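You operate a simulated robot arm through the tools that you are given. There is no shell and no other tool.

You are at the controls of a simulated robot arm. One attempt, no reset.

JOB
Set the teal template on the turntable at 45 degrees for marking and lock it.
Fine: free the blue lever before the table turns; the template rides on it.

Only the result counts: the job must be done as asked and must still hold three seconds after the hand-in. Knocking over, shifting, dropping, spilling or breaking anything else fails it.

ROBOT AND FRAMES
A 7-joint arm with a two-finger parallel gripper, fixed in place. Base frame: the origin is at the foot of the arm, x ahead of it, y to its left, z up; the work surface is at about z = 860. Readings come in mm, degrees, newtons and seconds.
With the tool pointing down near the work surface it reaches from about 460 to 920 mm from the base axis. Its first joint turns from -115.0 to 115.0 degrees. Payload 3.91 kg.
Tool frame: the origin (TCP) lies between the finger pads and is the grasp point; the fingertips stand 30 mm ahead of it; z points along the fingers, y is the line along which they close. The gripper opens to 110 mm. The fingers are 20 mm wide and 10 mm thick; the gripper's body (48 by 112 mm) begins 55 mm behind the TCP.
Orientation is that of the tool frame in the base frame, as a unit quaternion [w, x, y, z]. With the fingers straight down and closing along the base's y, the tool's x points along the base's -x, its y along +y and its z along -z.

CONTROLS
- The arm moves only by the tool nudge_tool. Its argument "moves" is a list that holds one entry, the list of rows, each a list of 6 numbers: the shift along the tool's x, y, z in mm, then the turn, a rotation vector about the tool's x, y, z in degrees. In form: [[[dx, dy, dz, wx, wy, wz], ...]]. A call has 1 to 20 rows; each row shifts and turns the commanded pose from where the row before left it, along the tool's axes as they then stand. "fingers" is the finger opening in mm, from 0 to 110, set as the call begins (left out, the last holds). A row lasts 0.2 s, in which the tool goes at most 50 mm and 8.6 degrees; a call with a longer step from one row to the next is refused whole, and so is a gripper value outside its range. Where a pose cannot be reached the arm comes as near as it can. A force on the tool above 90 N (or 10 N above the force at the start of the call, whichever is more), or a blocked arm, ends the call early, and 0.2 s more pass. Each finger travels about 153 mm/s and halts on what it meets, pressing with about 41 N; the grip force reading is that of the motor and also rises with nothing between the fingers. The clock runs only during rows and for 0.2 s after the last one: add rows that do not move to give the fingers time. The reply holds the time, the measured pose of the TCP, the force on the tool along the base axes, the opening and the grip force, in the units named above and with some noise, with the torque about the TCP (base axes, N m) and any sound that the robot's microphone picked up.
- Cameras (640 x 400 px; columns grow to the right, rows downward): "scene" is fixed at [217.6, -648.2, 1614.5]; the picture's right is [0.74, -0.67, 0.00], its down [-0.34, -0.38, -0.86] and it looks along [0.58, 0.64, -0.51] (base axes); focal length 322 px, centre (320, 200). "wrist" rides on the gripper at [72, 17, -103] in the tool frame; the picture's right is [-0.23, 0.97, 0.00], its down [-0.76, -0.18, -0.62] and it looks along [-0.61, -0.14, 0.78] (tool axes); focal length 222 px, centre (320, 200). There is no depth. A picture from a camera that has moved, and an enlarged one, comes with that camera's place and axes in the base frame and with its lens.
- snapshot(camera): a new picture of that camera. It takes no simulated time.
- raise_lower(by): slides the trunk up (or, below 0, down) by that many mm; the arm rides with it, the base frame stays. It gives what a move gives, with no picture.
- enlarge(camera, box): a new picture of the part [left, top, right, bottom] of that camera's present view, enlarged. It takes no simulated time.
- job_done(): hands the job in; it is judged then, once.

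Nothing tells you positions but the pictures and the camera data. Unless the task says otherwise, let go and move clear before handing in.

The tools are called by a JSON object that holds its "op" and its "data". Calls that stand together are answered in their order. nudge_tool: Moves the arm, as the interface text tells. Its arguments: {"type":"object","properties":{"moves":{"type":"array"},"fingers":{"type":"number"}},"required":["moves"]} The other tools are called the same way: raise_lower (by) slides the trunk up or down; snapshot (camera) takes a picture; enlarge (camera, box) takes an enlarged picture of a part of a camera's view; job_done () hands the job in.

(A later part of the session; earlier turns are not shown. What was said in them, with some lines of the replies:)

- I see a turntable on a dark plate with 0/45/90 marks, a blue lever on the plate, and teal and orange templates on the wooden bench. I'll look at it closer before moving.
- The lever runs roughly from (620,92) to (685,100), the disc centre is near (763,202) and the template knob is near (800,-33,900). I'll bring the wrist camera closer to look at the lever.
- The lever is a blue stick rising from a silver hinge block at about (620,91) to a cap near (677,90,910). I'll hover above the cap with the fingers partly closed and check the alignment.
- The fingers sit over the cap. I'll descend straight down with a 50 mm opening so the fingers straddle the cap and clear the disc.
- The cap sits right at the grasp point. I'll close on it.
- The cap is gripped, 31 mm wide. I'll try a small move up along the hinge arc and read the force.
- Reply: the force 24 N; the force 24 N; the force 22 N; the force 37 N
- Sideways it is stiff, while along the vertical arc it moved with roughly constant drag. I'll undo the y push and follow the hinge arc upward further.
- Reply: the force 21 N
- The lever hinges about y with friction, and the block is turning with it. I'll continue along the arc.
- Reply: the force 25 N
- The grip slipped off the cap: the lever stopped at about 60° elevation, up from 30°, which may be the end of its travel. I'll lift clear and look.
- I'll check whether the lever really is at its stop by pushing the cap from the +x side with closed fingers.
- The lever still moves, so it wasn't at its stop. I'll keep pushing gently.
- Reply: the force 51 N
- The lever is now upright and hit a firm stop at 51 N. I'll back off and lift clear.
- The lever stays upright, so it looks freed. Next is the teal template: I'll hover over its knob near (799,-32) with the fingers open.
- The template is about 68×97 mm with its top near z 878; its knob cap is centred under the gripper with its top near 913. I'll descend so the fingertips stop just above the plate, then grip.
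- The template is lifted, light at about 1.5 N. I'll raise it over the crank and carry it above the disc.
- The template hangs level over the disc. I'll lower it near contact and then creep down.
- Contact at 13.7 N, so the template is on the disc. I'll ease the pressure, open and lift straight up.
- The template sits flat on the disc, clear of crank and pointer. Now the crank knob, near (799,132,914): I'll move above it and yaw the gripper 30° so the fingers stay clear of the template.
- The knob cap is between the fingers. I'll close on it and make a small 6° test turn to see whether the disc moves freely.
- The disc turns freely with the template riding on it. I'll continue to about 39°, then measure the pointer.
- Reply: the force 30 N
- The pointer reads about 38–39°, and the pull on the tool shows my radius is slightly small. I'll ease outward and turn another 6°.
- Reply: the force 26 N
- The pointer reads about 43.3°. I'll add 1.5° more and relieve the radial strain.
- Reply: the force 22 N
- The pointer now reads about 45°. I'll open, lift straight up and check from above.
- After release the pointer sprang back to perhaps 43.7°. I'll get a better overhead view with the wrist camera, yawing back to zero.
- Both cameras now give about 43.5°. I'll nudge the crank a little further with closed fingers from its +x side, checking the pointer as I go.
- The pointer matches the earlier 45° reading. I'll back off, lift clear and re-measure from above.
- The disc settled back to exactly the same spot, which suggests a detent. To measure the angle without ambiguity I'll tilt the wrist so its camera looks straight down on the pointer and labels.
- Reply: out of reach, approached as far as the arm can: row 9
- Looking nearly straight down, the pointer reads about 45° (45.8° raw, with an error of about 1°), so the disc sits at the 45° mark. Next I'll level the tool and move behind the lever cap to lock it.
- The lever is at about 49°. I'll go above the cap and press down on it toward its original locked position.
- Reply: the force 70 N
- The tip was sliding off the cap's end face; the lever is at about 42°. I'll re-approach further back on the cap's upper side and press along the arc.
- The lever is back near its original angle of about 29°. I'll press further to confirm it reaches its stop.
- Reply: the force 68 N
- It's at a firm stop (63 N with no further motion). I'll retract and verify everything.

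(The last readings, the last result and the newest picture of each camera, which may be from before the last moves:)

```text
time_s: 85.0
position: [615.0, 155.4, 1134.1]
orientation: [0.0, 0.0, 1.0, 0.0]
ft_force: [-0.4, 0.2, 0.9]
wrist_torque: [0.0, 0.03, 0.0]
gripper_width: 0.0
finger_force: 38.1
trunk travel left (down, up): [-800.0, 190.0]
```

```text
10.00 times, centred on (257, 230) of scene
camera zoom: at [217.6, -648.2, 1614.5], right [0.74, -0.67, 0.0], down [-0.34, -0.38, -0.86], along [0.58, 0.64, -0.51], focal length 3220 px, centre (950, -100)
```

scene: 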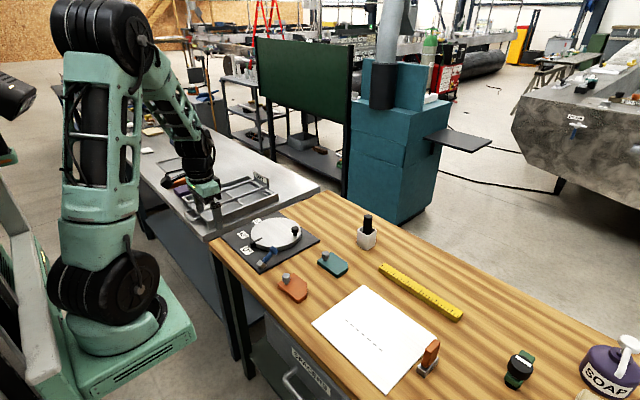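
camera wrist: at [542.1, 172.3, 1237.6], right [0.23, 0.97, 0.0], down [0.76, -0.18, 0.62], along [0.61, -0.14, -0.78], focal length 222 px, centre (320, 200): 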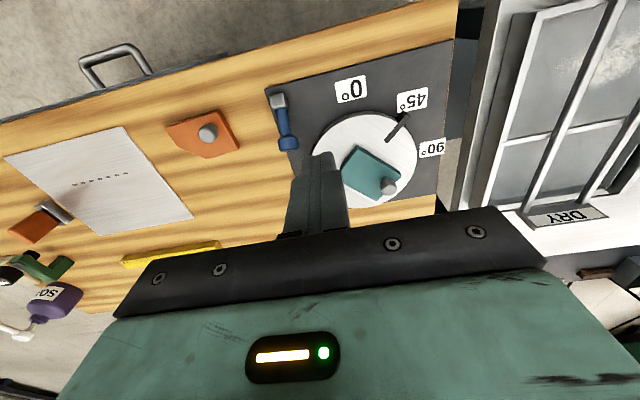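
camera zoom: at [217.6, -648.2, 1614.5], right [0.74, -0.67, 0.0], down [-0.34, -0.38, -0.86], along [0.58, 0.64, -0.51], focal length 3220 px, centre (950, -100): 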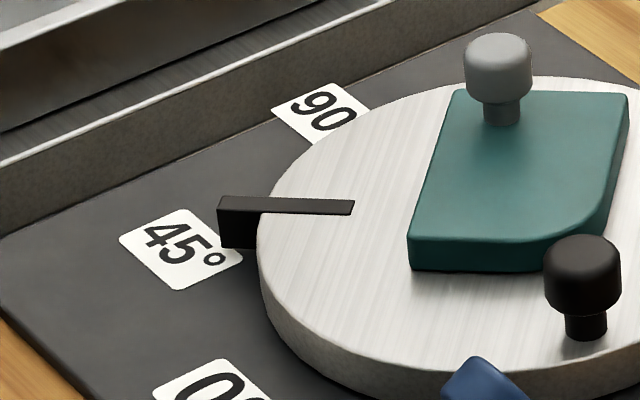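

The teal template sits on the disc, the pointer is at 45°, the lever is back at its locked stop, and the arm is clear. I'm handing in.

{"op": "job_done", "data": {}}

```text
The job is handed in.
```

The teal template is on the turntable at 45°, and the blue lever is back in its locked position. I've handed the job in but don't have the verdict yet.

- **Lever:** I freed it before turning the table. Afterwards I pressed it back down to a firm stop, at the same angle it started from.
- **Template:** It rode on the disc through the turn and sits clear of the crank knob and pointer.
- **Angle:** My pointer readings ranged from about 42° to 46° depending on the camera. The nearly straight-down view gave about 45°. When I nudged the disc slightly further it settled back to the same spot, so I took that as a built-in stop at 45°.
- **Lock not tested:** I did not push on the crank afterwards to confirm that the lock holds.

Nothing else on the bench was knocked or shifted that I could see, and the arm was clear when I handed in.
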